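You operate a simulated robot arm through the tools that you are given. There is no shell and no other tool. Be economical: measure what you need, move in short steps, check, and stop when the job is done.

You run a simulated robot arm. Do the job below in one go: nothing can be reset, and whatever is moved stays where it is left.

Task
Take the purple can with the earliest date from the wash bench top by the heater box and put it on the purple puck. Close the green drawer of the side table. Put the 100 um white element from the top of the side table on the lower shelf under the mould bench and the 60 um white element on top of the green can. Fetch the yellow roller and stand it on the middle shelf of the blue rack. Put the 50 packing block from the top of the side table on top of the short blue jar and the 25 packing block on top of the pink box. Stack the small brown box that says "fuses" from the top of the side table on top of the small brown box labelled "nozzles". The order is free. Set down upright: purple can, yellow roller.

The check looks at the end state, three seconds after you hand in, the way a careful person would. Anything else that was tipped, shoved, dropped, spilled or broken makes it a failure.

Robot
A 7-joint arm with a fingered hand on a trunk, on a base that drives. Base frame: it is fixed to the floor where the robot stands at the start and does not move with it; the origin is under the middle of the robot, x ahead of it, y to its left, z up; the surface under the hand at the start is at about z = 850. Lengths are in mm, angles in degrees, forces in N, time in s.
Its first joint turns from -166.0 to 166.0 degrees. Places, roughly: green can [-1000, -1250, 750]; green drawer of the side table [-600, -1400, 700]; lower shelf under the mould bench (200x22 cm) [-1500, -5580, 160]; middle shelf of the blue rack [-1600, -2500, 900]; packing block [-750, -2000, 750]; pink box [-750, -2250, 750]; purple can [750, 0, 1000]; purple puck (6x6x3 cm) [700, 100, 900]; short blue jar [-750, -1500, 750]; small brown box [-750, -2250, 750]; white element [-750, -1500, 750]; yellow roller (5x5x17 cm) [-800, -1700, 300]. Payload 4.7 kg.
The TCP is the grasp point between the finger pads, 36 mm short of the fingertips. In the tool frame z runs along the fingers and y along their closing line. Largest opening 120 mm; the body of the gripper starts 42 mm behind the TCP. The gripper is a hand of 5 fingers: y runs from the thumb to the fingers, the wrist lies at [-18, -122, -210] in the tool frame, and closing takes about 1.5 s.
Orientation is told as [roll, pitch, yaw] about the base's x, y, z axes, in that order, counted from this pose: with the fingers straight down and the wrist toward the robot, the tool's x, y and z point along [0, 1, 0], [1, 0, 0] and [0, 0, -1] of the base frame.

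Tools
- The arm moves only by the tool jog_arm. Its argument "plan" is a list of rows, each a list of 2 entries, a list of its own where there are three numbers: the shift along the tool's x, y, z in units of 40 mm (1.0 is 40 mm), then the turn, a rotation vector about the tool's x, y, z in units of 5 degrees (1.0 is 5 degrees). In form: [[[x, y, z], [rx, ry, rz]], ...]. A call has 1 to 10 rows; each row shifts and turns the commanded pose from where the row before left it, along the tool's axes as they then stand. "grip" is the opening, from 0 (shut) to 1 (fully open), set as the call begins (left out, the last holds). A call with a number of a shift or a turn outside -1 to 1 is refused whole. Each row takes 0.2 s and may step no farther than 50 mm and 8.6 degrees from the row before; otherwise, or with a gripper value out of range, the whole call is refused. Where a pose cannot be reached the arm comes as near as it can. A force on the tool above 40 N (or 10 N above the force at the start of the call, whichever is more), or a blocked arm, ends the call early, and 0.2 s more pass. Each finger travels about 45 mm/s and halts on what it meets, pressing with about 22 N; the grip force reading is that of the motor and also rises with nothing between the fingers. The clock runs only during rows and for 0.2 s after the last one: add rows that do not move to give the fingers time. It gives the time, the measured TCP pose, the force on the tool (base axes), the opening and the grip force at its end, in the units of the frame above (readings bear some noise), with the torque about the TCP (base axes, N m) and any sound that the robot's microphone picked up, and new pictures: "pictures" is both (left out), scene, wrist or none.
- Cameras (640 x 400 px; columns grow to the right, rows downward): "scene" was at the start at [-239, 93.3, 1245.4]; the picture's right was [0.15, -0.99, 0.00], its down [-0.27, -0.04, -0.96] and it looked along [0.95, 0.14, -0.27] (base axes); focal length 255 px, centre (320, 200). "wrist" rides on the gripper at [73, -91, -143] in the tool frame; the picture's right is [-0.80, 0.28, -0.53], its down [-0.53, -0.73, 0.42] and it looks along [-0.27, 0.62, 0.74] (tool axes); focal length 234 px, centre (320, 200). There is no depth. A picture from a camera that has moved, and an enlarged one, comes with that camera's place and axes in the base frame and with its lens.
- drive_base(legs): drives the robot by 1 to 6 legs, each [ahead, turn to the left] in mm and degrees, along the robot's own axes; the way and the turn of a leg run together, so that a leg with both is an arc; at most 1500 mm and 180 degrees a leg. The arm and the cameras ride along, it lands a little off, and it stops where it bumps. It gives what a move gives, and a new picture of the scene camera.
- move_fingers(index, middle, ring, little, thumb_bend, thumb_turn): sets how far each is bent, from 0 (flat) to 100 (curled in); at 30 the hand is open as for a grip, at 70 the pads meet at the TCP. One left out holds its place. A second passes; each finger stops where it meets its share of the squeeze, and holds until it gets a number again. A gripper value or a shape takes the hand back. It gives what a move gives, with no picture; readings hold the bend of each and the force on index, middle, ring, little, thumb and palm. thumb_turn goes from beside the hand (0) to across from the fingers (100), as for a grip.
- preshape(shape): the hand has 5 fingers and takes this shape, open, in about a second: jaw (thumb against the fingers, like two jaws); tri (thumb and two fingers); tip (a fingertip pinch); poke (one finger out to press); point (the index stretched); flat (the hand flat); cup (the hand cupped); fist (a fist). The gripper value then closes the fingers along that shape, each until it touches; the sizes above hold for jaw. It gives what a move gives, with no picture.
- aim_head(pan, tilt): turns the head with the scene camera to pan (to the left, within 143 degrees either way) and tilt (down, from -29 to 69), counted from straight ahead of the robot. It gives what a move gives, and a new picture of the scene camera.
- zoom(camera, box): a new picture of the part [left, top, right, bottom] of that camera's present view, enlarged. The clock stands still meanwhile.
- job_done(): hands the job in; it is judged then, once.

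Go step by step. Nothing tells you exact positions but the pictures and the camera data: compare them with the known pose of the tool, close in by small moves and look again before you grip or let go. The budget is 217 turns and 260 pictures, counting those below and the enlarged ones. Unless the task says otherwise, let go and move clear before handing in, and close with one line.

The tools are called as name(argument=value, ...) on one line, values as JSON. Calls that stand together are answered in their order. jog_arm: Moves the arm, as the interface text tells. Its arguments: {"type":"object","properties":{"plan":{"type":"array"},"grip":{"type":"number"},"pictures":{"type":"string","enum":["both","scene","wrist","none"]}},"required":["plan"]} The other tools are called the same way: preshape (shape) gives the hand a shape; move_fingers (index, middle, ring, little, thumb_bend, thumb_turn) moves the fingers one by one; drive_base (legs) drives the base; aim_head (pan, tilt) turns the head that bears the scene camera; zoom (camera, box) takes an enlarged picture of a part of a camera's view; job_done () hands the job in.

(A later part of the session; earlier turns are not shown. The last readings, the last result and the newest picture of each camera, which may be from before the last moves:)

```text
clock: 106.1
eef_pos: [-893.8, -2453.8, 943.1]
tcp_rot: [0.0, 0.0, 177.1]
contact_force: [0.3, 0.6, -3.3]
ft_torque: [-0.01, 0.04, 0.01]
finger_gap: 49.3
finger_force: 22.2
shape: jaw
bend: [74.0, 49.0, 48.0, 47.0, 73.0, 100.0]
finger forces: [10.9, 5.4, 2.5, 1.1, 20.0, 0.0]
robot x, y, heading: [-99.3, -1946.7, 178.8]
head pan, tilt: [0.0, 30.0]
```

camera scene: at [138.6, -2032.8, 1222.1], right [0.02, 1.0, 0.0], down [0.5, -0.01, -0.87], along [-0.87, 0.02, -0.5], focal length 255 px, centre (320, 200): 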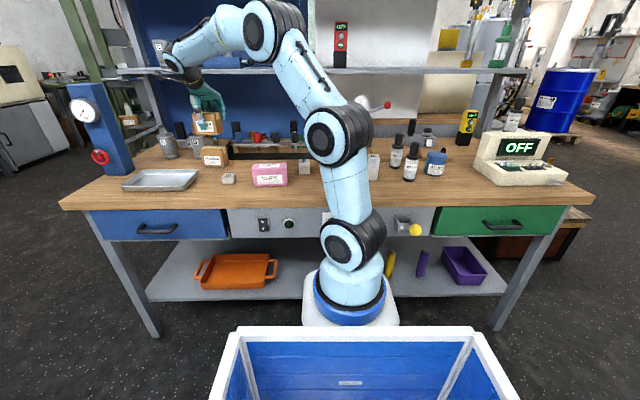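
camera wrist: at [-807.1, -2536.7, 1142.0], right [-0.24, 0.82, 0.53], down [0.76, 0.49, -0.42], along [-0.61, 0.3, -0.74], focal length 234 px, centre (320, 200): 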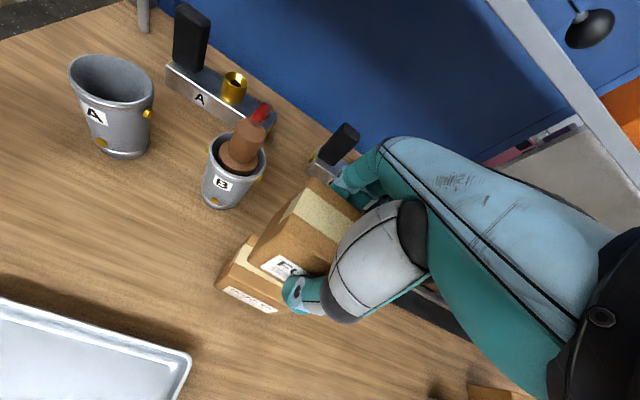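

jog_arm(plan=[[[0.03, 0, 0.05], [0, 0, 0]], [[0, 0, 0.05], [0, 0, 0]], [[0, 0, 0], [0, 0, 0]]], pictures="none")

zoom(camera="scene", box=[190, 100, 250, 180])

```text
clock: 106.9
eef_pos: [-893.3, -2456.6, 939.1]
tcp_rot: [0.0, 0.1, 177.1]
contact_force: [-0.3, 0.4, -0.2]
ft_torque: [-0.02, -0.05, 0.05]
finger_gap: 49.6
finger_force: 21.8
shape: jaw
bend: [74.0, 49.0, 48.0, 47.0, 73.0, 100.0]
finger forces: [11.1, 5.5, 2.6, 1.1, 20.0, 0.0]
robot x, y, heading: [-97.6, -1946.3, 179.1]
head pan, tilt: [0.0, 30.0]
```

```text
5.00 times, centred on (220, 140) of scene
camera zoom: at [138.6, -2032.8, 1222.1], right [0.02, 1.0, 0.0], down [0.5, -0.01, -0.87], along [-0.87, 0.02, -0.5], focal length 1275 px, centre (820, 500)
```

zoom: 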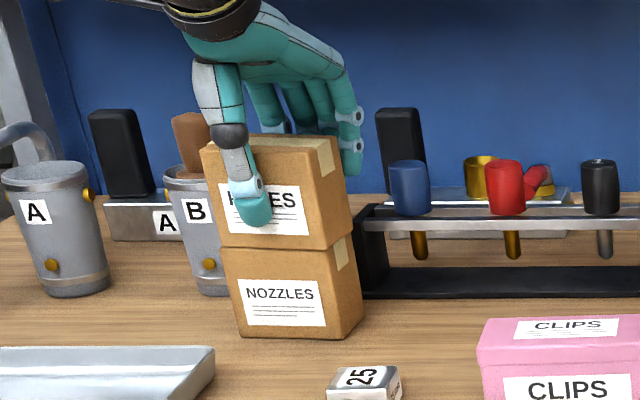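

The boxes touch now. I'll open just a little, since bucket B is close behind, then rise.

jog_arm(plan=[[[0, 0, 0.03], [0, 0, 0]], [[0, 0, 0], [0, 0, 0]], [[0, 0, 0], [0, 0, 0]], [[0, 0, 0], [0, 0, 0]], [[0, 0, 0], [0, 0, 0]]], grip=0.58, pictures="wrist")

```text
clock: 108.1
eef_pos: [-893.4, -2456.9, 937.7]
tcp_rot: [0.0, 0.0, 177.0]
contact_force: [-0.5, 0.2, 0.5]
ft_torque: [-0.01, 0.01, -0.01]
finger_gap: 69.1
finger_force: 0.1
shape: jaw
bend: [74.0, 42.0, 39.0, 41.0, 67.0, 100.0]
finger forces: [0.0, 0.0, 0.1, 0.0, 0.0, 0.0]
robot x, y, heading: [-104.9, -1945.1, 178.7]
head pan, tilt: [0.0, 30.0]
camera wrist: at [-805.9, -2534.4, 1080.3], right [-0.24, 0.82, 0.52], down [0.76, 0.49, -0.42], along [-0.61, 0.3, -0.74], focal length 234 px, centre (320, 200)
```

wrist: 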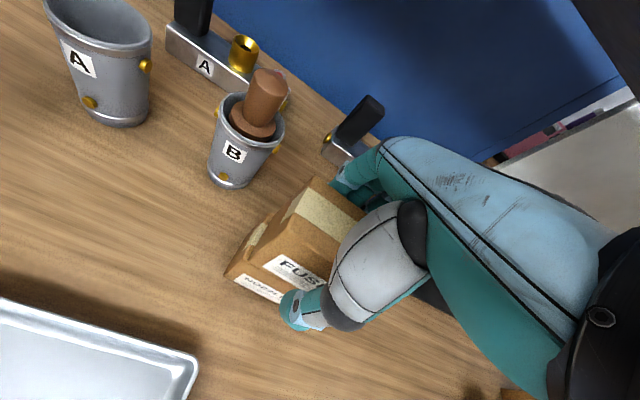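

The index finger still reads bent. I'll open slightly more and look again.

jog_arm(plan=[[[0, 0, 0], [0, 0, 0]], [[0, 0, 0], [0, 0, 0]], [[0, 0, 0], [0, 0, 0]], [[0, 0, 0], [0, 0, 0]]], grip=0.68, pictures="none")

zoom(camera="wrist", box=[180, 120, 420, 350])

zoom(camera="scene", box=[190, 100, 250, 180])

```text
clock: 109.1
eef_pos: [-892.9, -2457.0, 938.0]
tcp_rot: [0.0, 0.0, 177.1]
contact_force: [-0.4, 0.3, 0.1]
ft_torque: [-0.01, -0.01, 0.02]
finger_gap: 81.4
finger_force: 0.1
shape: jaw
bend: [27.0, 38.0, 35.0, 35.0, 61.0, 100.0]
finger forces: [0.0, 0.0, 0.1, 0.0, 0.0, 0.1]
robot x, y, heading: [-96.8, -1948.2, 178.8]
head pan, tilt: [0.0, 30.0]
```

```text
1.74 times, centred on (300, 235) of wrist
camera zoom: at [-805.9, -2534.4, 1080.3], right [-0.24, 0.82, 0.52], down [0.76, 0.49, -0.42], along [-0.61, 0.3, -0.74], focal length 407 px, centre (355, 139)
```

zoom: 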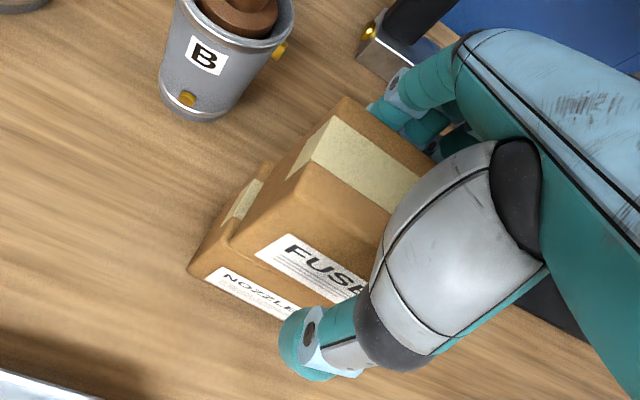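

```text
5.00 times, centred on (220, 140) of scene
camera zoom: at [138.7, -2032.8, 1222.1], right [0.02, 1.0, 0.0], down [0.5, -0.01, -0.87], along [-0.87, 0.02, -0.5], focal length 1275 px, centre (820, 500)
```

zoom: 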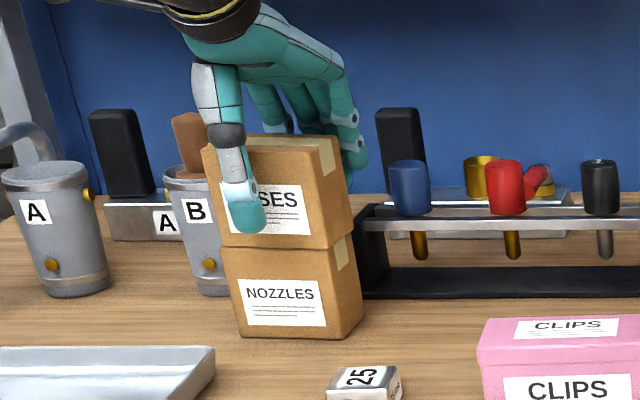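

The boxes are stacked well. I'll rise and go to the 25 block.

jog_arm(plan=[[[0, 0, -0.4], [0, 0, 0]], [[0, 0, -1], [0, 0, 0]], [[0, 0, -1], [0, 0, 0]], [[0, 0, -0.8], [0, 0, 0]], [[-0.6, -0.85, 0], [0, 0, 0]], [[-0.6, -0.85, 0], [0, 0, 0]], [[-0.6, -0.85, 0], [0, 0, 0]], [[-0.6, -0.85, 0], [0, 0, 0]], [[-0.4, -0.85, 0], [0, 0, 0]], [[0, 0, 0], [0, 0, 0]]], pictures="both")

zoom(camera="wrist", box=[180, 160, 380, 320])

```text
clock: 111.3
eef_pos: [-717.8, -2354.0, 1065.9]
tcp_rot: [0.0, 0.0, 177.0]
contact_force: [-0.2, 1.0, 0.6]
ft_torque: [-0.03, -0.01, 0.01]
finger_gap: 81.1
finger_force: 0.0
shape: jaw
bend: [27.0, 38.0, 35.0, 35.0, 61.0, 100.0]
finger forces: [0.0, 0.0, 0.1, 0.0, 0.0, 0.1]
robot x, y, heading: [-96.0, -1946.6, 178.8]
head pan, tilt: [0.0, 30.0]
camera scene: at [138.6, -2032.7, 1222.1], right [0.02, 1.0, 0.0], down [0.5, -0.01, -0.87], along [-0.87, 0.02, -0.5], focal length 255 px, centre (320, 200)
camera wrist: at [-630.1, -2431.6, 1208.2], right [-0.24, 0.82, 0.52], down [0.76, 0.49, -0.42], along [-0.61, 0.3, -0.74], focal length 234 px, centre (320, 200)
```

scene: 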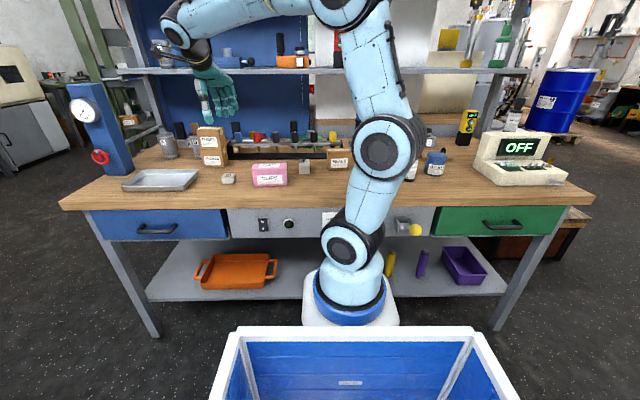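
wrist: 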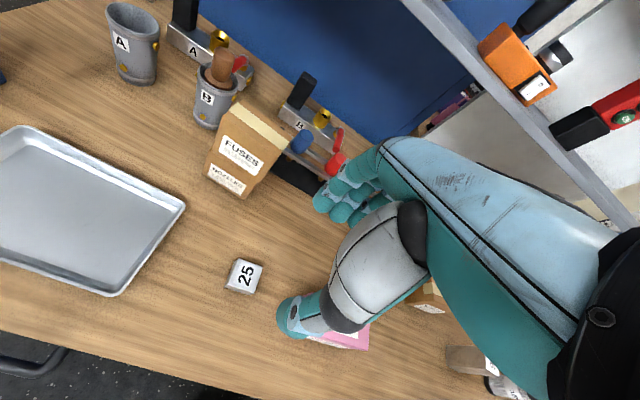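

```text
2.50 times, centred on (280, 240) of wrist
camera zoom: at [-630.1, -2431.6, 1208.2], right [-0.24, 0.82, 0.52], down [0.76, 0.49, -0.42], along [-0.61, 0.3, -0.74], focal length 585 px, centre (420, 100)
```

zoom: 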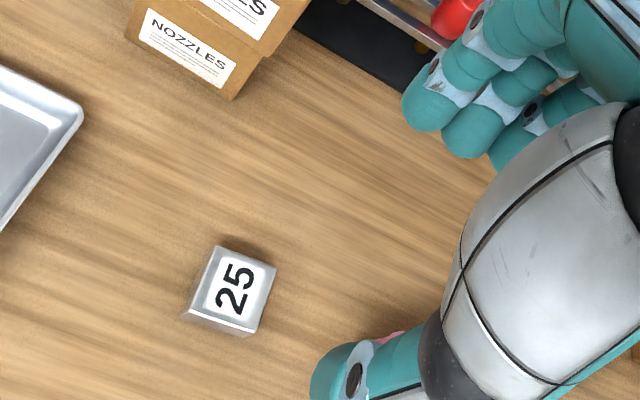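

The 25 block is 40×40, centred at (-740, -2359) and turned about 5°. I'll align over it and descend part-way.

jog_arm(plan=[[[0, 0, 0], [0, 0, -0.8]], [[0, 0, 0], [0, 0, -0.8]], [[0.08, 0.56, 0.4], [0, 0, 0]], [[0, 0, 1], [0, 0, 0]], [[0, 0, 1], [0, 0, 0]], [[0, 0, 1], [0, 0, 0]], [[0, 0, 1], [0, 0, 0]], [[0, 0, 0], [0, 0, 0]]], pictures="wrist")

zoom(camera="wrist", box=[200, 150, 400, 340])

```text
clock: 113.1
eef_pos: [-740.8, -2359.1, 889.6]
tcp_rot: [0.0, 0.0, -175.0]
contact_force: [-1.0, -1.0, -0.8]
ft_torque: [0.0, -0.01, 0.02]
finger_gap: 81.3
finger_force: 0.1
shape: jaw
bend: [27.0, 38.0, 35.0, 35.0, 61.0, 100.0]
finger forces: [0.0, 0.0, 0.1, 0.0, 0.0, 0.0]
robot x, y, heading: [-94.0, -1943.6, 178.6]
head pan, tilt: [0.0, 30.0]
camera wrist: at [-644.1, -2424.2, 1031.8], right [-0.35, 0.78, 0.52], down [0.68, 0.59, -0.42], along [-0.64, 0.21, -0.74], focal length 234 px, centre (320, 200)
```

wrist: 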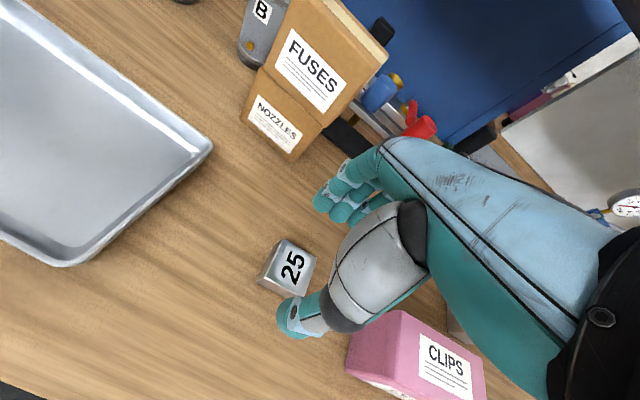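

```text
2.11 times, centred on (300, 245) of wrist
camera zoom: at [-644.1, -2424.2, 1031.8], right [-0.35, 0.78, 0.52], down [0.68, 0.59, -0.42], along [-0.64, 0.21, -0.74], focal length 493 px, centre (362, 105)
```

zoom: 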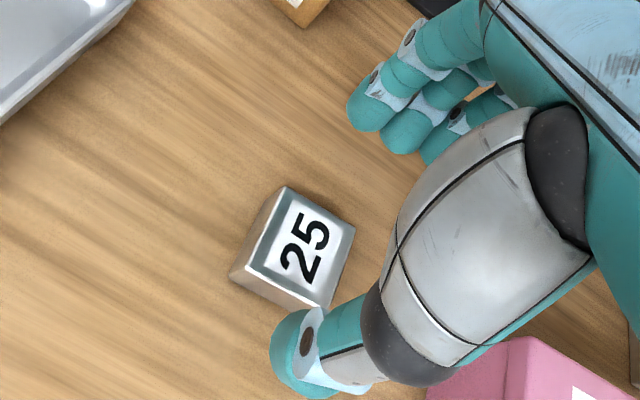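

Nearly centred. I'll make a tiny correction and descend so the fingertips are just above the table, then grip.

jog_arm(plan=[[[-0.07, -0.08, 0.5], [0, 0, 0]], [[0, 0, 0.5], [0, 0, 0]], [[0, 0, 0.2], [0, 0, 0]], [[0, 0, 0], [0, 0, 0]]], pictures="wrist")

jog_arm(plan=[[[0, 0, 0], [0, 0, 0]], [[0, 0, 0], [0, 0, 0]], [[0, 0, 0], [0, 0, 0]], [[0, 0, 0], [0, 0, 0]], [[0, 0, 0], [0, 0, 0]], [[0, 0, 0], [0, 0, 0]]], grip=0.1, pictures="wrist")

```text
clock: 114.1
eef_pos: [-736.2, -2355.2, 842.0]
tcp_rot: [0.0, -0.1, -174.9]
contact_force: [-0.7, -0.4, -0.5]
ft_torque: [0.01, 0.02, 0.02]
finger_gap: 81.2
finger_force: 0.1
shape: jaw
bend: [27.0, 38.0, 35.0, 35.0, 61.0, 100.0]
finger forces: [0.1, 0.0, 0.0, 0.1, 0.0, 0.1]
robot x, y, heading: [-96.5, -1947.4, 178.8]
head pan, tilt: [0.0, 30.0]
camera wrist: at [-639.2, -2420.3, 984.5], right [-0.35, 0.78, 0.52], down [0.68, 0.59, -0.42], along [-0.64, 0.21, -0.74], focal length 234 px, centre (320, 200)
```

wrist: 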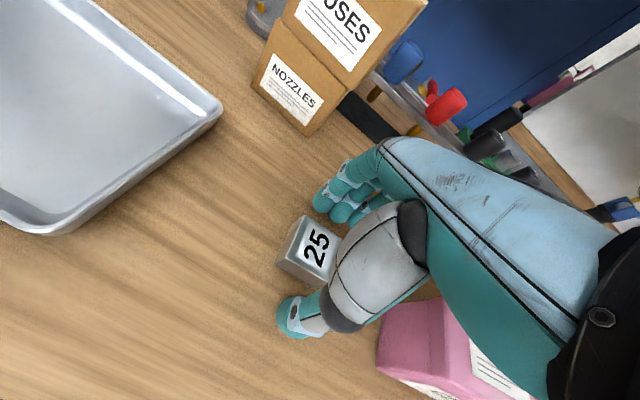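

```text
clock: 115.5
eef_pos: [-738.0, -2355.6, 842.4]
tcp_rot: [0.0, 0.0, -174.9]
contact_force: [-0.5, 0.1, 1.1]
ft_torque: [0.02, -0.01, -0.01]
finger_gap: 38.9
finger_force: 22.2
shape: jaw
bend: [74.0, 52.0, 56.0, 52.0, 74.0, 100.0]
finger forces: [11.7, 6.7, 0.0, 0.1, 18.6, 0.0]
robot x, y, heading: [-97.0, -1949.0, 179.1]
head pan, tilt: [0.0, 30.0]
camera wrist: at [-639.3, -2420.3, 984.5], right [-0.35, 0.78, 0.52], down [0.68, 0.59, -0.42], along [-0.64, 0.21, -0.74], focal length 234 px, centre (320, 200)
```

wrist: 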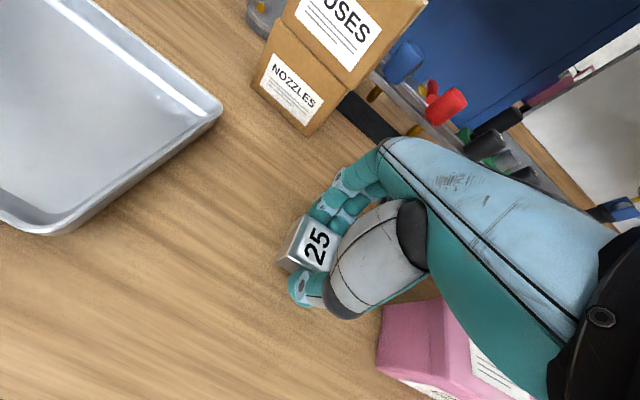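

Gripped. I'll lift and carry it over the pink box, whose top centre is about (-713, -2198, 866).

jog_arm(plan=[[[0, 0, -0.5], [0, 0, 0]], [[0, 0, -1], [0, 0, 0]], [[0, 0, -1], [0, 0, 0]], [[0, 0, -0.5], [0, 0, 0]], [[-0.97, -0.24, 0], [0, 0, 0]], [[-0.97, -0.24, 0], [0, 0, 0]], [[-0.97, -0.24, 0], [0, 0, 0]], [[-0.96, -0.25, 0], [0, 0, 0]], [[0, 0, 0], [0, 0, 0]]], pictures="both")

zoom(camera="wrist", box=[180, 140, 400, 340])

zoom(camera="scene", box=[220, 90, 320, 200])

```text
clock: 117.5
eef_pos: [-711.3, -2198.8, 960.5]
tcp_rot: [-0.1, 0.0, -174.9]
contact_force: [-0.1, -0.6, -0.6]
ft_torque: [0.01, 0.02, 0.01]
finger_gap: 38.8
finger_force: 22.2
shape: jaw
bend: [74.0, 52.0, 56.0, 52.0, 74.0, 100.0]
finger forces: [11.7, 6.9, 0.0, 0.0, 18.6, 0.0]
robot x, y, heading: [-99.2, -1944.5, 179.1]
head pan, tilt: [0.0, 30.0]
camera scene: at [138.7, -2032.6, 1222.1], right [0.02, 1.0, 0.0], down [0.5, -0.01, -0.87], along [-0.87, 0.02, -0.5], focal length 255 px, centre (320, 200)
camera wrist: at [-614.9, -2263.3, 1103.2], right [-0.35, 0.78, 0.52], down [0.68, 0.59, -0.42], along [-0.64, 0.21, -0.74], focal length 234 px, centre (320, 200)
```

scene: 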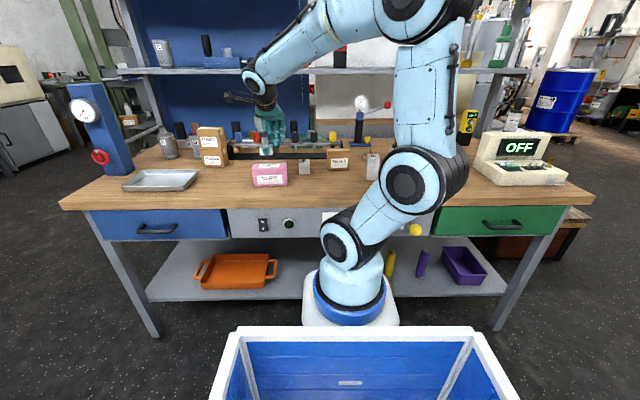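
wrist: 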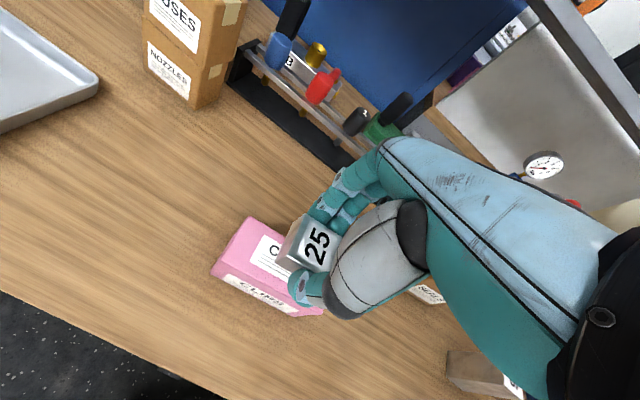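

```text
2.00 times, centred on (290, 240) of wrist
camera zoom: at [-614.9, -2263.3, 1103.2], right [-0.35, 0.78, 0.52], down [0.68, 0.59, -0.42], along [-0.64, 0.21, -0.74], focal length 468 px, centre (380, 120)
```

zoom: 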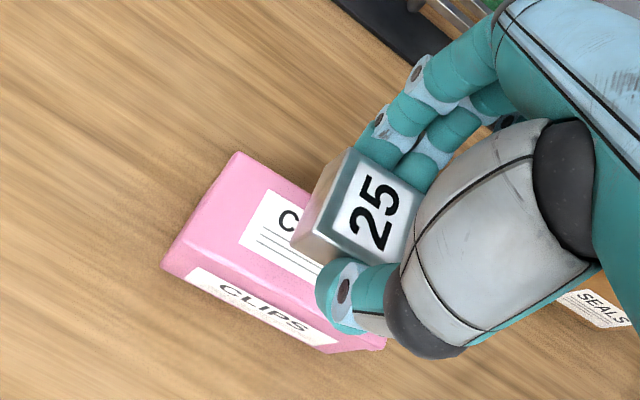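

```text
3.64 times, centred on (270, 145) of scene
camera zoom: at [138.7, -2032.6, 1222.1], right [0.02, 1.0, 0.0], down [0.5, -0.01, -0.87], along [-0.87, 0.02, -0.5], focal length 927 px, centre (502, 400)
```

zoom: 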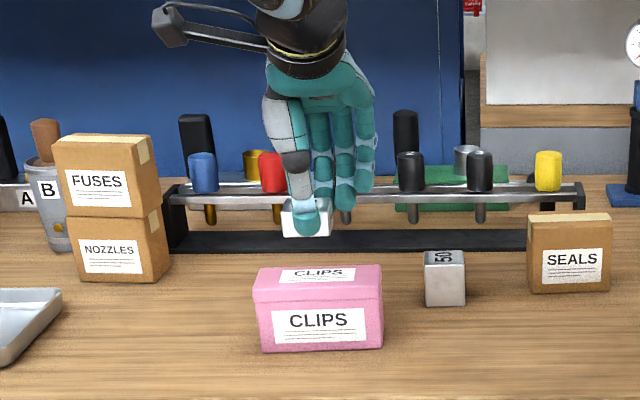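

It's aligned over the pink box. Lowering.

jog_arm(plan=[[[0, 0, 0.7], [0, 0, 0]], [[0, 0, 0.35], [0, 0, 0]], [[0, 0, 0.08], [0, 0, 0]], [[0, 0, 0], [0, 0, 0]]], pictures="none")

zoom(camera="scene", box=[240, 130, 320, 200])

zoom(camera="wrist", box=[180, 140, 400, 340])

```text
clock: 118.5
eef_pos: [-712.9, -2197.5, 916.4]
tcp_rot: [0.0, 0.1, -174.9]
contact_force: [0.5, -1.3, -1.5]
ft_torque: [0.01, 0.0, 0.0]
finger_gap: 39.4
finger_force: 21.8
shape: jaw
bend: [74.0, 52.0, 56.0, 52.0, 74.0, 100.0]
finger forces: [11.7, 6.9, 0.0, 0.0, 18.5, 0.1]
robot x, y, heading: [-96.5, -1947.4, 178.4]
head pan, tilt: [0.0, 30.0]
```

```text
5.71 times, centred on (280, 165) of scene
camera zoom: at [138.7, -2032.6, 1222.1], right [0.02, 1.0, 0.0], down [0.5, -0.01, -0.87], along [-0.87, 0.02, -0.5], focal length 1457 px, centre (549, 400)
```

zoom: 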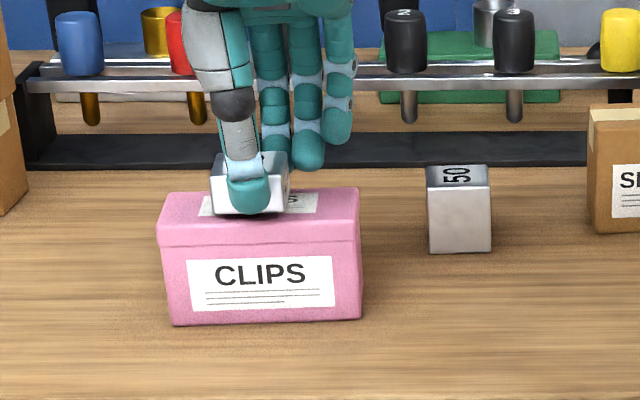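

```text
2.00 times, centred on (290, 240) of wrist
camera zoom: at [-614.9, -2263.6, 1058.5], right [-0.35, 0.78, 0.52], down [0.68, 0.59, -0.42], along [-0.64, 0.21, -0.74], focal length 468 px, centre (380, 120)
```

zoom: 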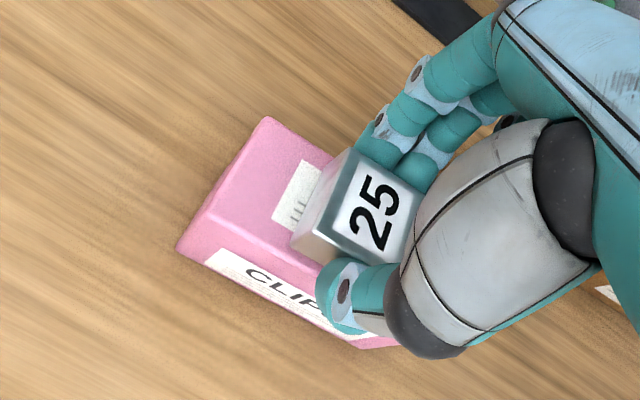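

Good position, and close to contact. I'll continue down.

jog_arm(plan=[[[0, 0, 0.1], [0, 0, 0]], [[0, 0, 0.05], [0, 0, 0]], [[0, 0, 0.05], [0, 0, 0]], [[0, 0, 0], [0, 0, 0]]], pictures="none")

zoom(camera="scene", box=[240, 130, 320, 200])

```text
clock: 119.5
eef_pos: [-711.4, -2197.4, 910.8]
tcp_rot: [0.2, -0.2, -174.9]
contact_force: [1.0, 0.7, 17.1]
ft_torque: [-0.01, 0.13, 0.0]
finger_gap: 40.1
finger_force: 21.8
shape: jaw
bend: [74.0, 52.0, 56.0, 52.0, 74.0, 100.0]
finger forces: [13.3, 8.4, 0.1, 0.0, 21.2, 0.1]
robot x, y, heading: [-96.3, -1946.7, 178.7]
head pan, tilt: [0.0, 30.0]
```

```text
5.71 times, centred on (280, 165) of scene
camera zoom: at [139.1, -2032.4, 1222.0], right [0.02, 1.0, 0.0], down [0.5, -0.01, -0.87], along [-0.87, 0.02, -0.5], focal length 1457 px, centre (549, 400)
```

zoom: 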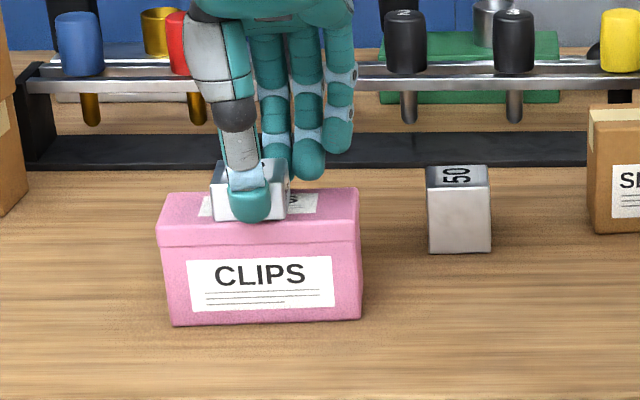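

Contact. I'll ease off slightly and release, then rise.

jog_arm(plan=[[[0, 0, -0.03], [0, 0, 0]], [[0, 0, 0], [0, 0, 0]], [[0, 0, 0], [0, 0, 0]], [[0, 0, 0], [0, 0, 0]], [[0, 0, 0], [0, 0, 0]], [[0, 0, 0], [0, 0, 0]]], grip=0.7, pictures="none")

jog_arm(plan=[[[0, 0, -0.3], [0, 0, 0]], [[0, 0, -1], [0, 0, 0]], [[0, 0, -1], [0, 0, 0]], [[0, 0, -0.7], [0, 0, 0]], [[-0.9, 0.2, 0], [0, 0, 0]], [[-0.9, 0.6, 0], [0, 0, 0]], [[-0.8, 0.6, 0], [0, 0, 0]], [[0, 0.4, 0], [0, 0, 0]], [[0, 0, 0], [0, 0, 0]]], pictures="both")

zoom(camera="wrist", box=[180, 150, 360, 320])

```text
clock: 120.9
eef_pos: [-710.7, -2198.1, 910.7]
tcp_rot: [0.0, 0.0, -174.9]
contact_force: [0.3, 0.3, 0.3]
ft_torque: [0.03, -0.02, -0.02]
finger_gap: 83.6
finger_force: 0.0
shape: jaw
bend: [27.0, 38.0, 35.0, 35.0, 60.0, 99.0]
finger forces: [0.0, 0.0, 0.0, 0.0, 0.0, 0.0]
robot x, y, heading: [-95.9, -1950.6, 178.7]
head pan, tilt: [0.0, 30.0]
```

```text
clock: 122.9
eef_pos: [-792.3, -2099.6, 1029.3]
tcp_rot: [-0.1, 0.0, -174.9]
contact_force: [-0.2, -0.4, -0.3]
ft_torque: [-0.01, 0.02, 0.01]
finger_gap: 83.8
finger_force: 0.0
shape: jaw
bend: [27.0, 37.0, 35.0, 35.0, 60.0, 99.0]
finger forces: [0.0, 0.0, 0.1, 0.0, 0.0, 0.0]
robot x, y, heading: [-97.9, -1949.8, 178.8]
head pan, tilt: [0.0, 30.0]
camera scene: at [138.7, -2032.6, 1222.1], right [0.02, 1.0, 0.0], down [0.5, -0.01, -0.87], along [-0.87, 0.02, -0.5], focal length 255 px, centre (320, 200)
camera wrist: at [-694.7, -2164.7, 1171.9], right [-0.35, 0.78, 0.52], down [0.68, 0.59, -0.42], along [-0.64, 0.21, -0.74], focal length 234 px, centre (320, 200)
```

scene: 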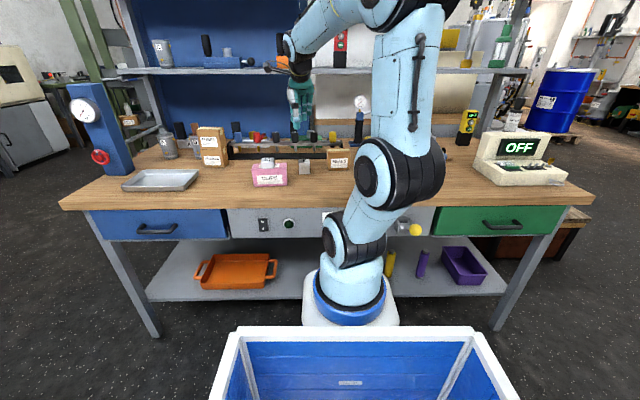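
wrist: 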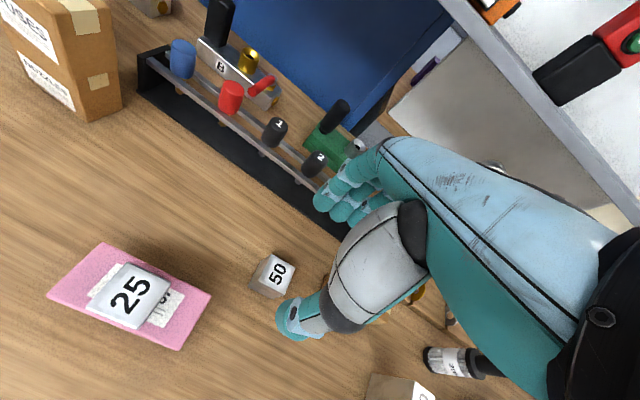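

```text
2.35 times, centred on (270, 235) of wrist
camera zoom: at [-694.7, -2164.7, 1171.9], right [-0.35, 0.78, 0.52], down [0.68, 0.59, -0.42], along [-0.64, 0.21, -0.74], focal length 551 px, centre (438, 118)
```

zoom: 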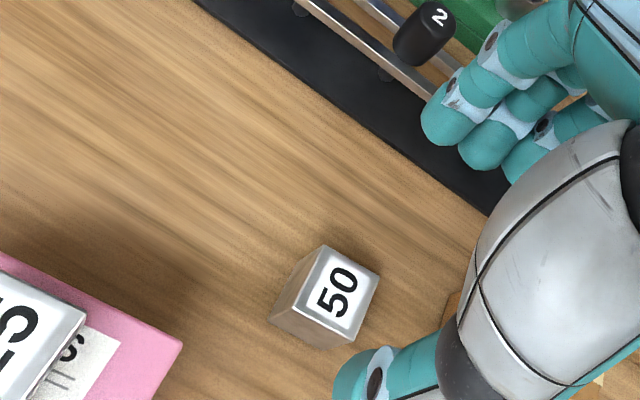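

The 25 block sits well on the pink box. The 50 block is at (-812, -2078), and I'm nearly aligned in yaw. I'll descend on it.

jog_arm(plan=[[[-0.58, 0.45, 0], [0, 0, -0.3]], [[0, 0, 1], [0, 0, 0]], [[0, 0, 1], [0, 0, 0]], [[0, 0, 1], [0, 0, 0]], [[0, 0, 0.2], [0, 0, 0]], [[0, 0, 0], [0, 0, 0]]], pictures="wrist")

zoom(camera="wrist", box=[200, 150, 400, 340])

```text
clock: 124.3
eef_pos: [-813.0, -2077.4, 901.4]
tcp_rot: [0.2, 0.1, -173.5]
contact_force: [0.0, -0.7, 0.1]
ft_torque: [-0.02, 0.01, 0.01]
finger_gap: 84.2
finger_force: 0.0
shape: jaw
bend: [27.0, 37.0, 35.0, 35.0, 60.0, 99.0]
finger forces: [0.1, 0.0, 0.0, 0.0, 0.0, 0.1]
robot x, y, heading: [-97.1, -1948.4, 179.0]
head pan, tilt: [0.0, 30.0]
camera wrist: at [-712.9, -2140.0, 1043.6], right [-0.37, 0.77, 0.52], down [0.67, 0.61, -0.42], along [-0.65, 0.19, -0.74], focal length 234 px, centre (320, 200)
```

wrist: 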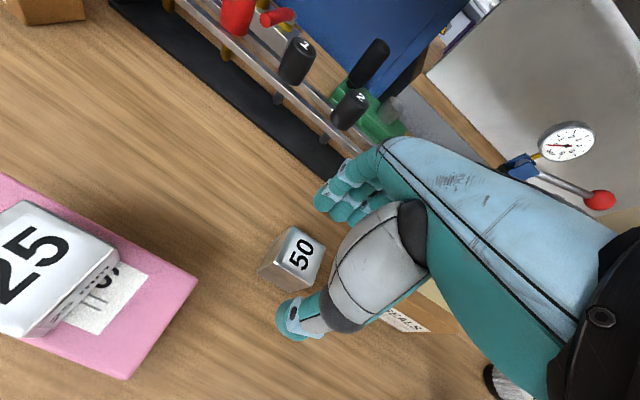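

```text
2.11 times, centred on (300, 245) of wrist
camera zoom: at [-712.9, -2140.0, 1043.6], right [-0.37, 0.77, 0.52], down [0.67, 0.61, -0.42], along [-0.65, 0.19, -0.74], focal length 493 px, centre (362, 105)
```

zoom: 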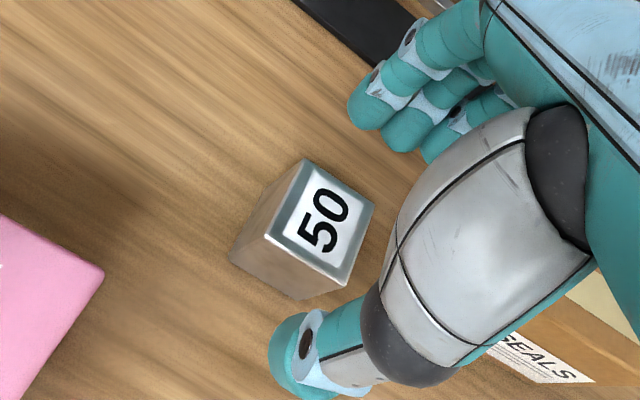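

Centred. Descend and grip.

jog_arm(plan=[[[0, 0, 0.7], [0, 0, 0]], [[0, 0, 0.58], [0, 0, 0]], [[0, 0, 0], [0, 0, 0]]], pictures="none")

jog_arm(plan=[[[0, 0, 0], [0, 0, 0]], [[0, 0, 0], [0, 0, 0]], [[0, 0, 0], [0, 0, 0]], [[0, 0, 0], [0, 0, 0]], [[0, 0, 0], [0, 0, 0]], [[0, 0, 0], [0, 0, 0]]], grip=0.1, pictures="none")

jog_arm(plan=[[[0, 0, -0.4], [0, 0, 0]], [[0, 0, -0.9], [0, 0, 0]], [[0, 0, -1], [0, 0, 0]], [[0, 0, -1], [0, 0, 0]], [[0, 0, -1], [0, 0, 0]], [[0, 0, -0.6], [0, 0, 0]], [[0, 0, 0], [0, 0, 0]]], pictures="both")

```text
clock: 125.1
eef_pos: [-810.1, -2080.4, 850.2]
tcp_rot: [0.0, 0.0, -173.4]
contact_force: [-0.5, -0.1, -0.3]
ft_torque: [0.04, 0.0, 0.03]
finger_gap: 83.5
finger_force: 0.1
shape: jaw
bend: [27.0, 37.0, 35.0, 35.0, 60.0, 99.0]
finger forces: [0.1, 0.0, 0.0, 0.1, 0.1, 0.0]
robot x, y, heading: [-97.4, -1945.2, 179.0]
head pan, tilt: [0.0, 30.0]
```

```text
clock: 126.5
eef_pos: [-811.4, -2080.2, 851.0]
tcp_rot: [0.0, 0.1, -173.4]
contact_force: [1.2, 0.2, -0.2]
ft_torque: [-0.01, 0.01, -0.01]
finger_gap: 38.9
finger_force: 22.3
shape: jaw
bend: [74.0, 53.0, 56.0, 52.0, 74.0, 100.0]
finger forces: [11.2, 6.3, 1.5, 0.0, 19.0, 0.1]
robot x, y, heading: [-95.2, -1946.5, 178.6]
head pan, tilt: [0.0, 30.0]
```

```text
clock: 128.1
eef_pos: [-812.1, -2077.4, 1047.7]
tcp_rot: [0.0, 0.0, -173.4]
contact_force: [-0.1, 0.1, -3.1]
ft_torque: [-0.02, 0.01, 0.0]
finger_gap: 38.8
finger_force: 21.6
shape: jaw
bend: [74.0, 52.0, 56.0, 52.0, 74.0, 100.0]
finger forces: [11.4, 6.5, 1.5, 0.1, 19.0, 0.0]
robot x, y, heading: [-98.1, -1950.2, 179.0]
head pan, tilt: [0.0, 30.0]
camera scene: at [138.6, -2032.6, 1222.1], right [0.02, 1.0, 0.0], down [0.5, -0.01, -0.87], along [-0.87, 0.02, -0.5], focal length 255 px, centre (320, 200)
camera wrist: at [-713.2, -2139.8, 1189.3], right [-0.37, 0.77, 0.52], down [0.67, 0.61, -0.42], along [-0.65, 0.19, -0.74], focal length 234 px, centre (320, 200)
```

scene: 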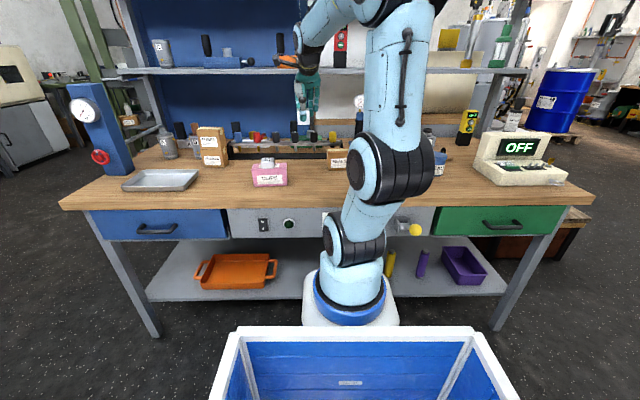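
wrist: 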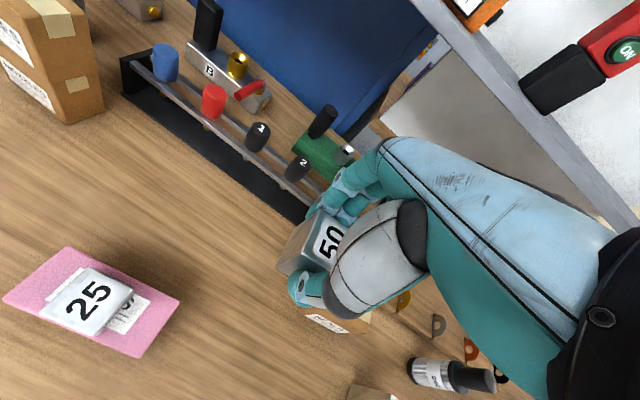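

I hold the 50 block. Moving right along the table to the jar.

jog_arm(plan=[[[-1, -0.16, 0], [0, 0, 0]], [[-1, -0.16, 0], [0, 0, 0]], [[-1, -0.16, 0], [0, 0, 0]], [[-1, -0.16, 0], [0, 0, 0]], [[-1, -0.16, 0], [0, 0, 0]], [[-1, -0.16, 0], [0, 0, 0]], [[-1, -0.16, 0], [0, 0, 0]], [[-1, -0.16, 0], [0, 0, 0]], [[-1, -0.16, 0], [0, 0, 0]], [[-1, -0.16, 0], [0, 0, 0]]], pictures="none")

jog_arm(plan=[[[-0.9, -0.16, 0], [0, 0, 0]], [[0, 0, 0], [0, 0, 0]]], pictures="both")

zoom(camera="wrist", box=[150, 130, 370, 320])

```text
clock: 130.3
eef_pos: [-795.3, -1676.8, 1048.5]
tcp_rot: [0.0, 0.0, -173.5]
contact_force: [0.7, -0.5, -0.5]
ft_torque: [0.01, -0.01, 0.0]
finger_gap: 39.1
finger_force: 22.6
shape: jaw
bend: [74.0, 52.0, 57.0, 52.0, 74.0, 100.0]
finger forces: [11.4, 6.6, 1.5, 0.1, 18.8, 0.0]
robot x, y, heading: [-100.6, -1950.1, 179.2]
head pan, tilt: [0.0, 30.0]
```

```text
clock: 130.9
eef_pos: [-792.3, -1639.3, 1046.4]
tcp_rot: [0.2, 0.0, -173.4]
contact_force: [-0.1, -0.3, -2.1]
ft_torque: [-0.01, -0.02, 0.02]
finger_gap: 38.9
finger_force: 21.4
shape: jaw
bend: [74.0, 52.0, 57.0, 52.0, 74.0, 100.0]
finger forces: [11.5, 6.8, 1.3, 0.1, 18.7, 0.0]
robot x, y, heading: [-96.8, -1945.4, 178.7]
head pan, tilt: [0.0, 30.0]
camera scene: at [138.6, -2032.5, 1222.1], right [0.02, 1.0, 0.0], down [0.5, -0.01, -0.87], along [-0.87, 0.02, -0.5], focal length 255 px, centre (320, 200)
camera wrist: at [-693.9, -1701.5, 1188.6], right [-0.37, 0.77, 0.52], down [0.67, 0.61, -0.42], along [-0.65, 0.19, -0.74], focal length 234 px, centre (320, 200)
```

scene: 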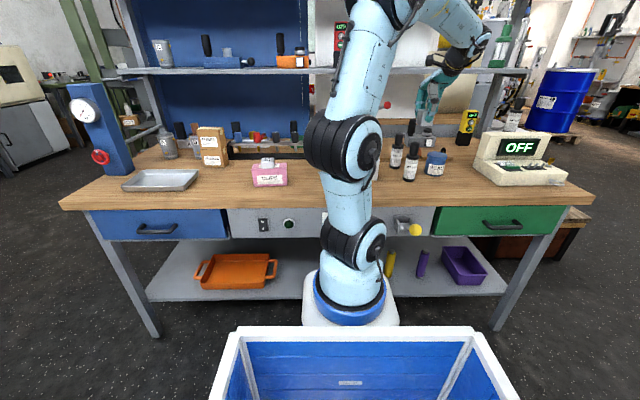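
wrist: 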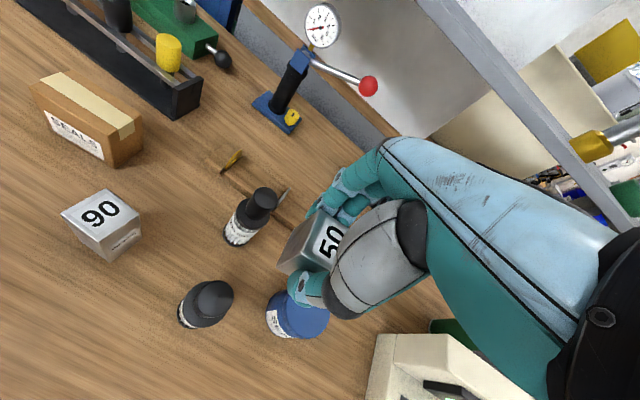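

```text
2.11 times, centred on (260, 225) of wrist
camera zoom: at [-693.9, -1701.5, 1188.6], right [-0.37, 0.77, 0.52], down [0.67, 0.61, -0.42], along [-0.65, 0.19, -0.74], focal length 493 px, centre (446, 147)
```

zoom: 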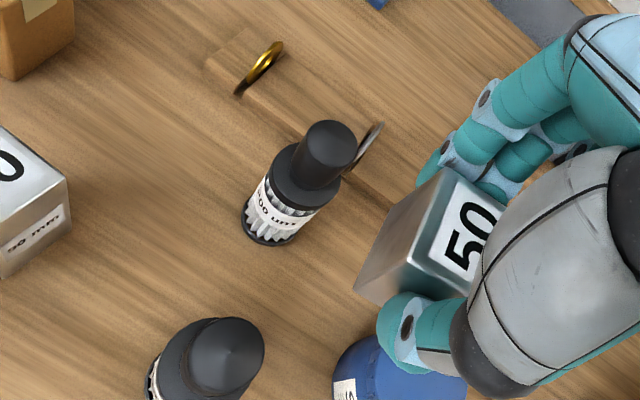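

The jar lid centre triangulates to (-794, -1561, 887). I'll move over it and lower to a hover.

jog_arm(plan=[[[-0.98, -0.09, 0], [0, 0, 0]], [[-0.97, -0.09, 0], [0, 0, 0]], [[0, 0, 0.9], [0, 0, 0]], [[0, 0, 0.9], [0, 0, 0]], [[0, 0, 0.3], [0, 0, 0]], [[0, 0, 0], [0, 0, 0]]], pictures="both")

zoom(camera="wrist", box=[200, 150, 400, 340])

zoom(camera="scene", box=[390, 80, 490, 190])

```text
clock: 132.3
eef_pos: [-793.0, -1558.4, 962.4]
tcp_rot: [0.0, 0.1, -173.5]
contact_force: [0.0, -0.2, -3.3]
ft_torque: [-0.06, -0.02, -0.01]
finger_gap: 38.6
finger_force: 21.7
shape: jaw
bend: [74.0, 52.0, 57.0, 52.0, 74.0, 100.0]
finger forces: [11.4, 6.7, 1.4, 0.0, 18.7, 0.0]
robot x, y, heading: [-99.3, -1947.5, 179.0]
head pan, tilt: [0.0, 30.0]
camera scene: at [138.6, -2032.5, 1222.1], right [0.02, 1.0, 0.0], down [0.5, -0.01, -0.87], along [-0.87, 0.02, -0.5], focal length 255 px, centre (320, 200)
camera wrist: at [-694.7, -1621.6, 1104.4], right [-0.37, 0.77, 0.52], down [0.67, 0.61, -0.42], along [-0.65, 0.19, -0.74], focal length 234 px, centre (320, 200)
```

scene: 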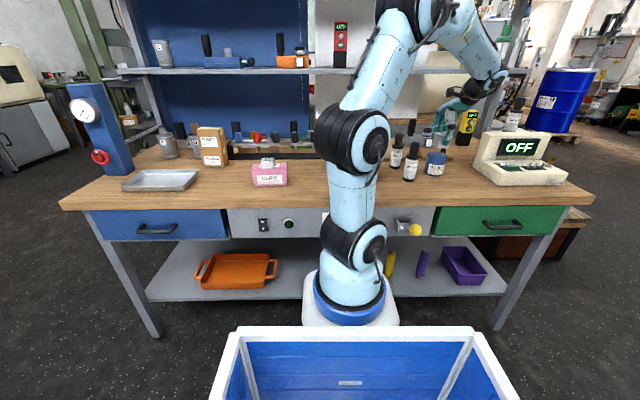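
wrist: 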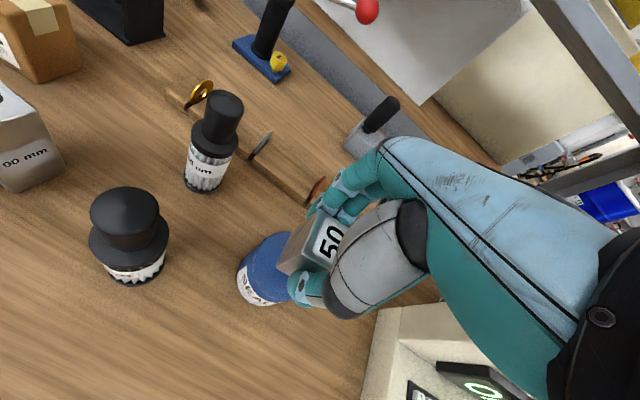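

```text
2.11 times, centred on (300, 245) of wrist
camera zoom: at [-694.7, -1621.6, 1104.4], right [-0.37, 0.77, 0.52], down [0.67, 0.61, -0.42], along [-0.65, 0.19, -0.74], focal length 493 px, centre (362, 105)
```

zoom: 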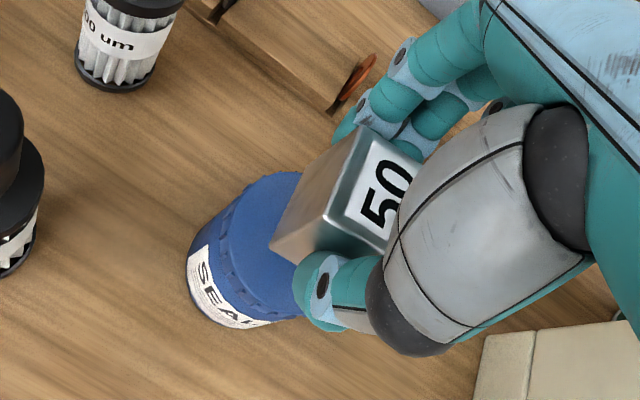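

```text
3.64 times, centred on (440, 135) of scene
camera zoom: at [138.6, -2032.5, 1222.1], right [0.02, 1.0, 0.0], down [0.5, -0.01, -0.87], along [-0.87, 0.02, -0.5], focal length 927 px, centre (-116, 436)
```

zoom: 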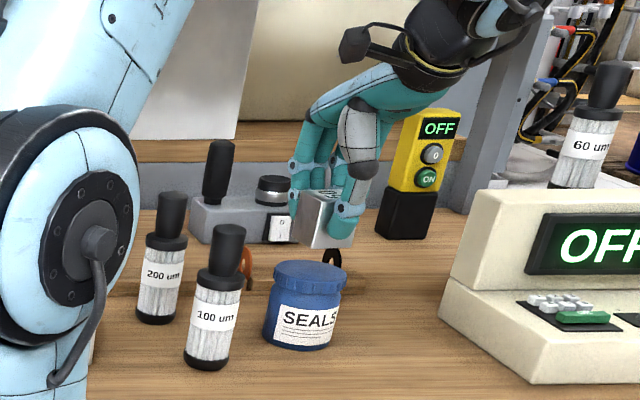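

Aligned in both views. Lowering the last 25 mm.

jog_arm(plan=[[[0, -0.02, 0.35], [0, 0, 0]], [[0, 0, 0.1], [0, 0, 0]], [[0, 0, 0.06], [0, 0, 0]], [[0, 0, 0], [0, 0, 0]]], pictures="none")

zoom(camera="scene", box=[410, 120, 470, 190])

zoom(camera="wrist", box=[200, 150, 400, 340])

```text
clock: 133.3
eef_pos: [-792.3, -1558.7, 942.1]
tcp_rot: [0.0, 0.1, -173.4]
contact_force: [-0.8, 0.4, -3.1]
ft_torque: [0.0, 0.01, 0.01]
finger_gap: 38.7
finger_force: 21.9
shape: jaw
bend: [74.0, 52.0, 57.0, 52.0, 74.0, 100.0]
finger forces: [11.3, 6.6, 1.3, 0.1, 18.7, 0.0]
robot x, y, heading: [-98.2, -1949.2, 178.9]
head pan, tilt: [0.0, 30.0]
```

```text
5.71 times, centred on (440, 155) of scene
camera zoom: at [138.6, -2032.4, 1222.1], right [0.02, 1.0, 0.0], down [0.5, -0.01, -0.87], along [-0.87, 0.02, -0.5], focal length 1457 px, centre (-366, 457)
```

zoom: 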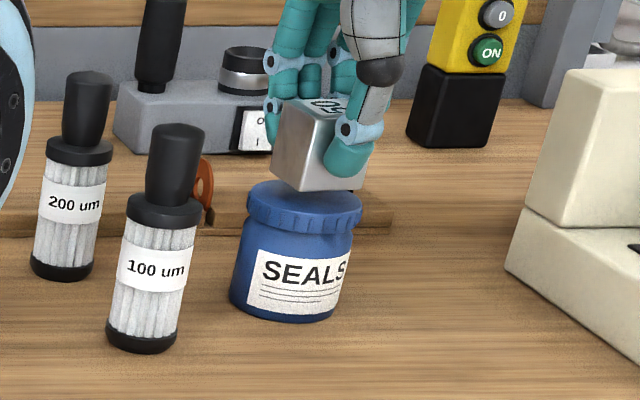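

```text
2.11 times, centred on (300, 245) of wrist
camera zoom: at [-694.4, -1621.5, 1084.6], right [-0.37, 0.77, 0.52], down [0.67, 0.61, -0.42], along [-0.65, 0.19, -0.74], focal length 493 px, centre (362, 105)
```

zoom: 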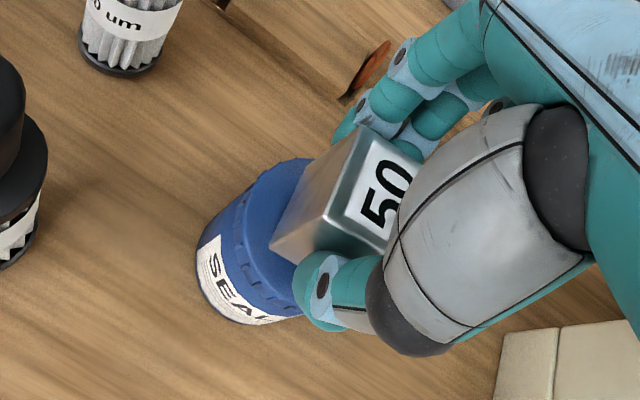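

The block sits a few mm right of centre. I'll correct and lower to contact.

jog_arm(plan=[[[0.09, 0, 0.05], [0, 0, 0]], [[0, 0, 0.05], [0, 0, 0]], [[0, 0, 0.05], [0, 0, 0]], [[0, 0, 0], [0, 0, 0]]], pictures="none")

zoom(camera="scene", box=[410, 120, 470, 190])

```text
clock: 134.3
eef_pos: [-792.2, -1562.3, 937.3]
tcp_rot: [0.0, 0.0, -173.5]
contact_force: [-0.6, -0.9, -3.3]
ft_torque: [-0.04, -0.01, 0.02]
finger_gap: 38.7
finger_force: 21.8
shape: jaw
bend: [74.0, 52.0, 57.0, 52.0, 74.0, 100.0]
finger forces: [11.3, 6.7, 1.3, 0.1, 18.8, 0.0]
robot x, y, heading: [-98.6, -1949.2, 179.0]
head pan, tilt: [0.0, 30.0]
```

```text
5.71 times, centred on (440, 155) of scene
camera zoom: at [138.6, -2032.4, 1222.1], right [0.02, 1.0, 0.0], down [0.5, -0.01, -0.87], along [-0.87, 0.02, -0.5], focal length 1457 px, centre (-366, 457)
```

zoom: 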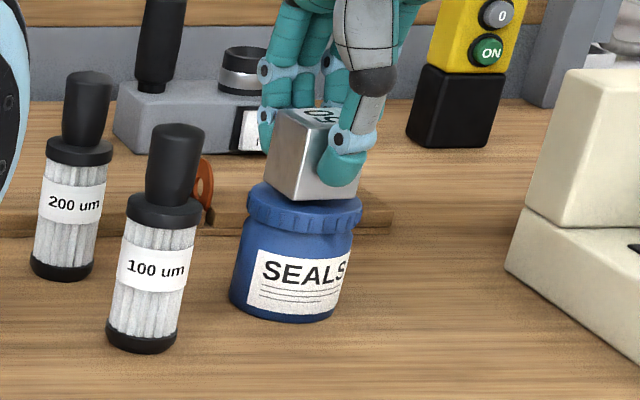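

jog_arm(plan=[[[0, 0, 0.05], [0, 0, 0]], [[0, 0, 0.05], [0, 0, 0]], [[0, 0, 0.05], [0, 0, 0]], [[0, 0, 0], [0, 0, 0]]], pictures="none")

zoom(camera="scene", box=[410, 120, 470, 190])

zoom(camera="wrist", box=[200, 150, 400, 340])

```text
clock: 135.3
eef_pos: [-792.4, -1561.7, 930.4]
tcp_rot: [0.0, 0.1, -173.5]
contact_force: [-0.6, -0.6, 1.9]
ft_torque: [-0.03, 0.02, -0.04]
finger_gap: 38.8
finger_force: 21.9
shape: jaw
bend: [74.0, 52.0, 57.0, 52.0, 74.0, 100.0]
finger forces: [11.6, 6.8, 1.3, 0.0, 19.1, 0.1]
robot x, y, heading: [-97.5, -1948.4, 179.1]
head pan, tilt: [0.0, 30.0]
```

```text
5.71 times, centred on (440, 155) of scene
camera zoom: at [138.7, -2032.5, 1222.1], right [0.02, 1.0, 0.0], down [0.5, -0.01, -0.87], along [-0.87, 0.02, -0.5], focal length 1457 px, centre (-366, 457)
```

zoom: 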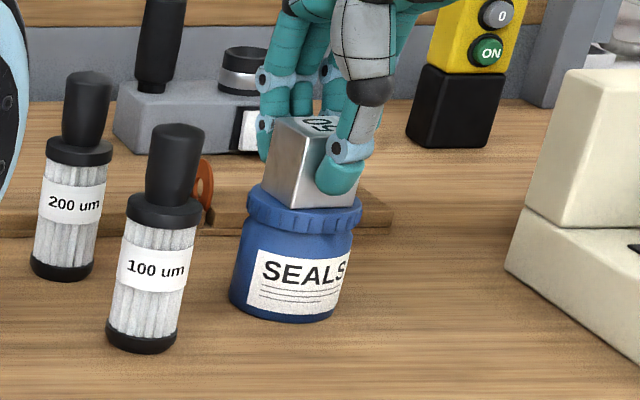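

```text
2.11 times, centred on (300, 245) of wrist
camera zoom: at [-693.8, -1624.8, 1072.6], right [-0.37, 0.77, 0.53], down [0.67, 0.61, -0.42], along [-0.65, 0.19, -0.74], focal length 493 px, centre (362, 105)
```

zoom: 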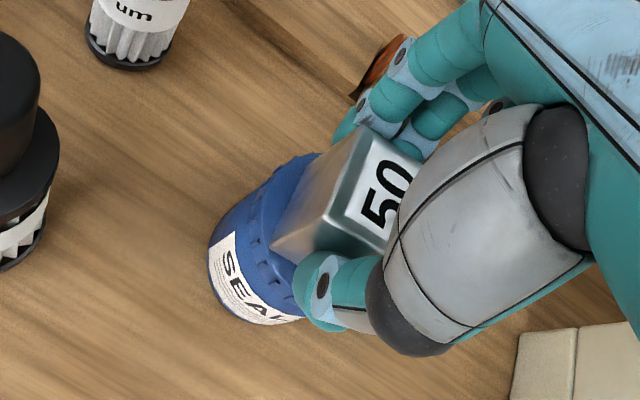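

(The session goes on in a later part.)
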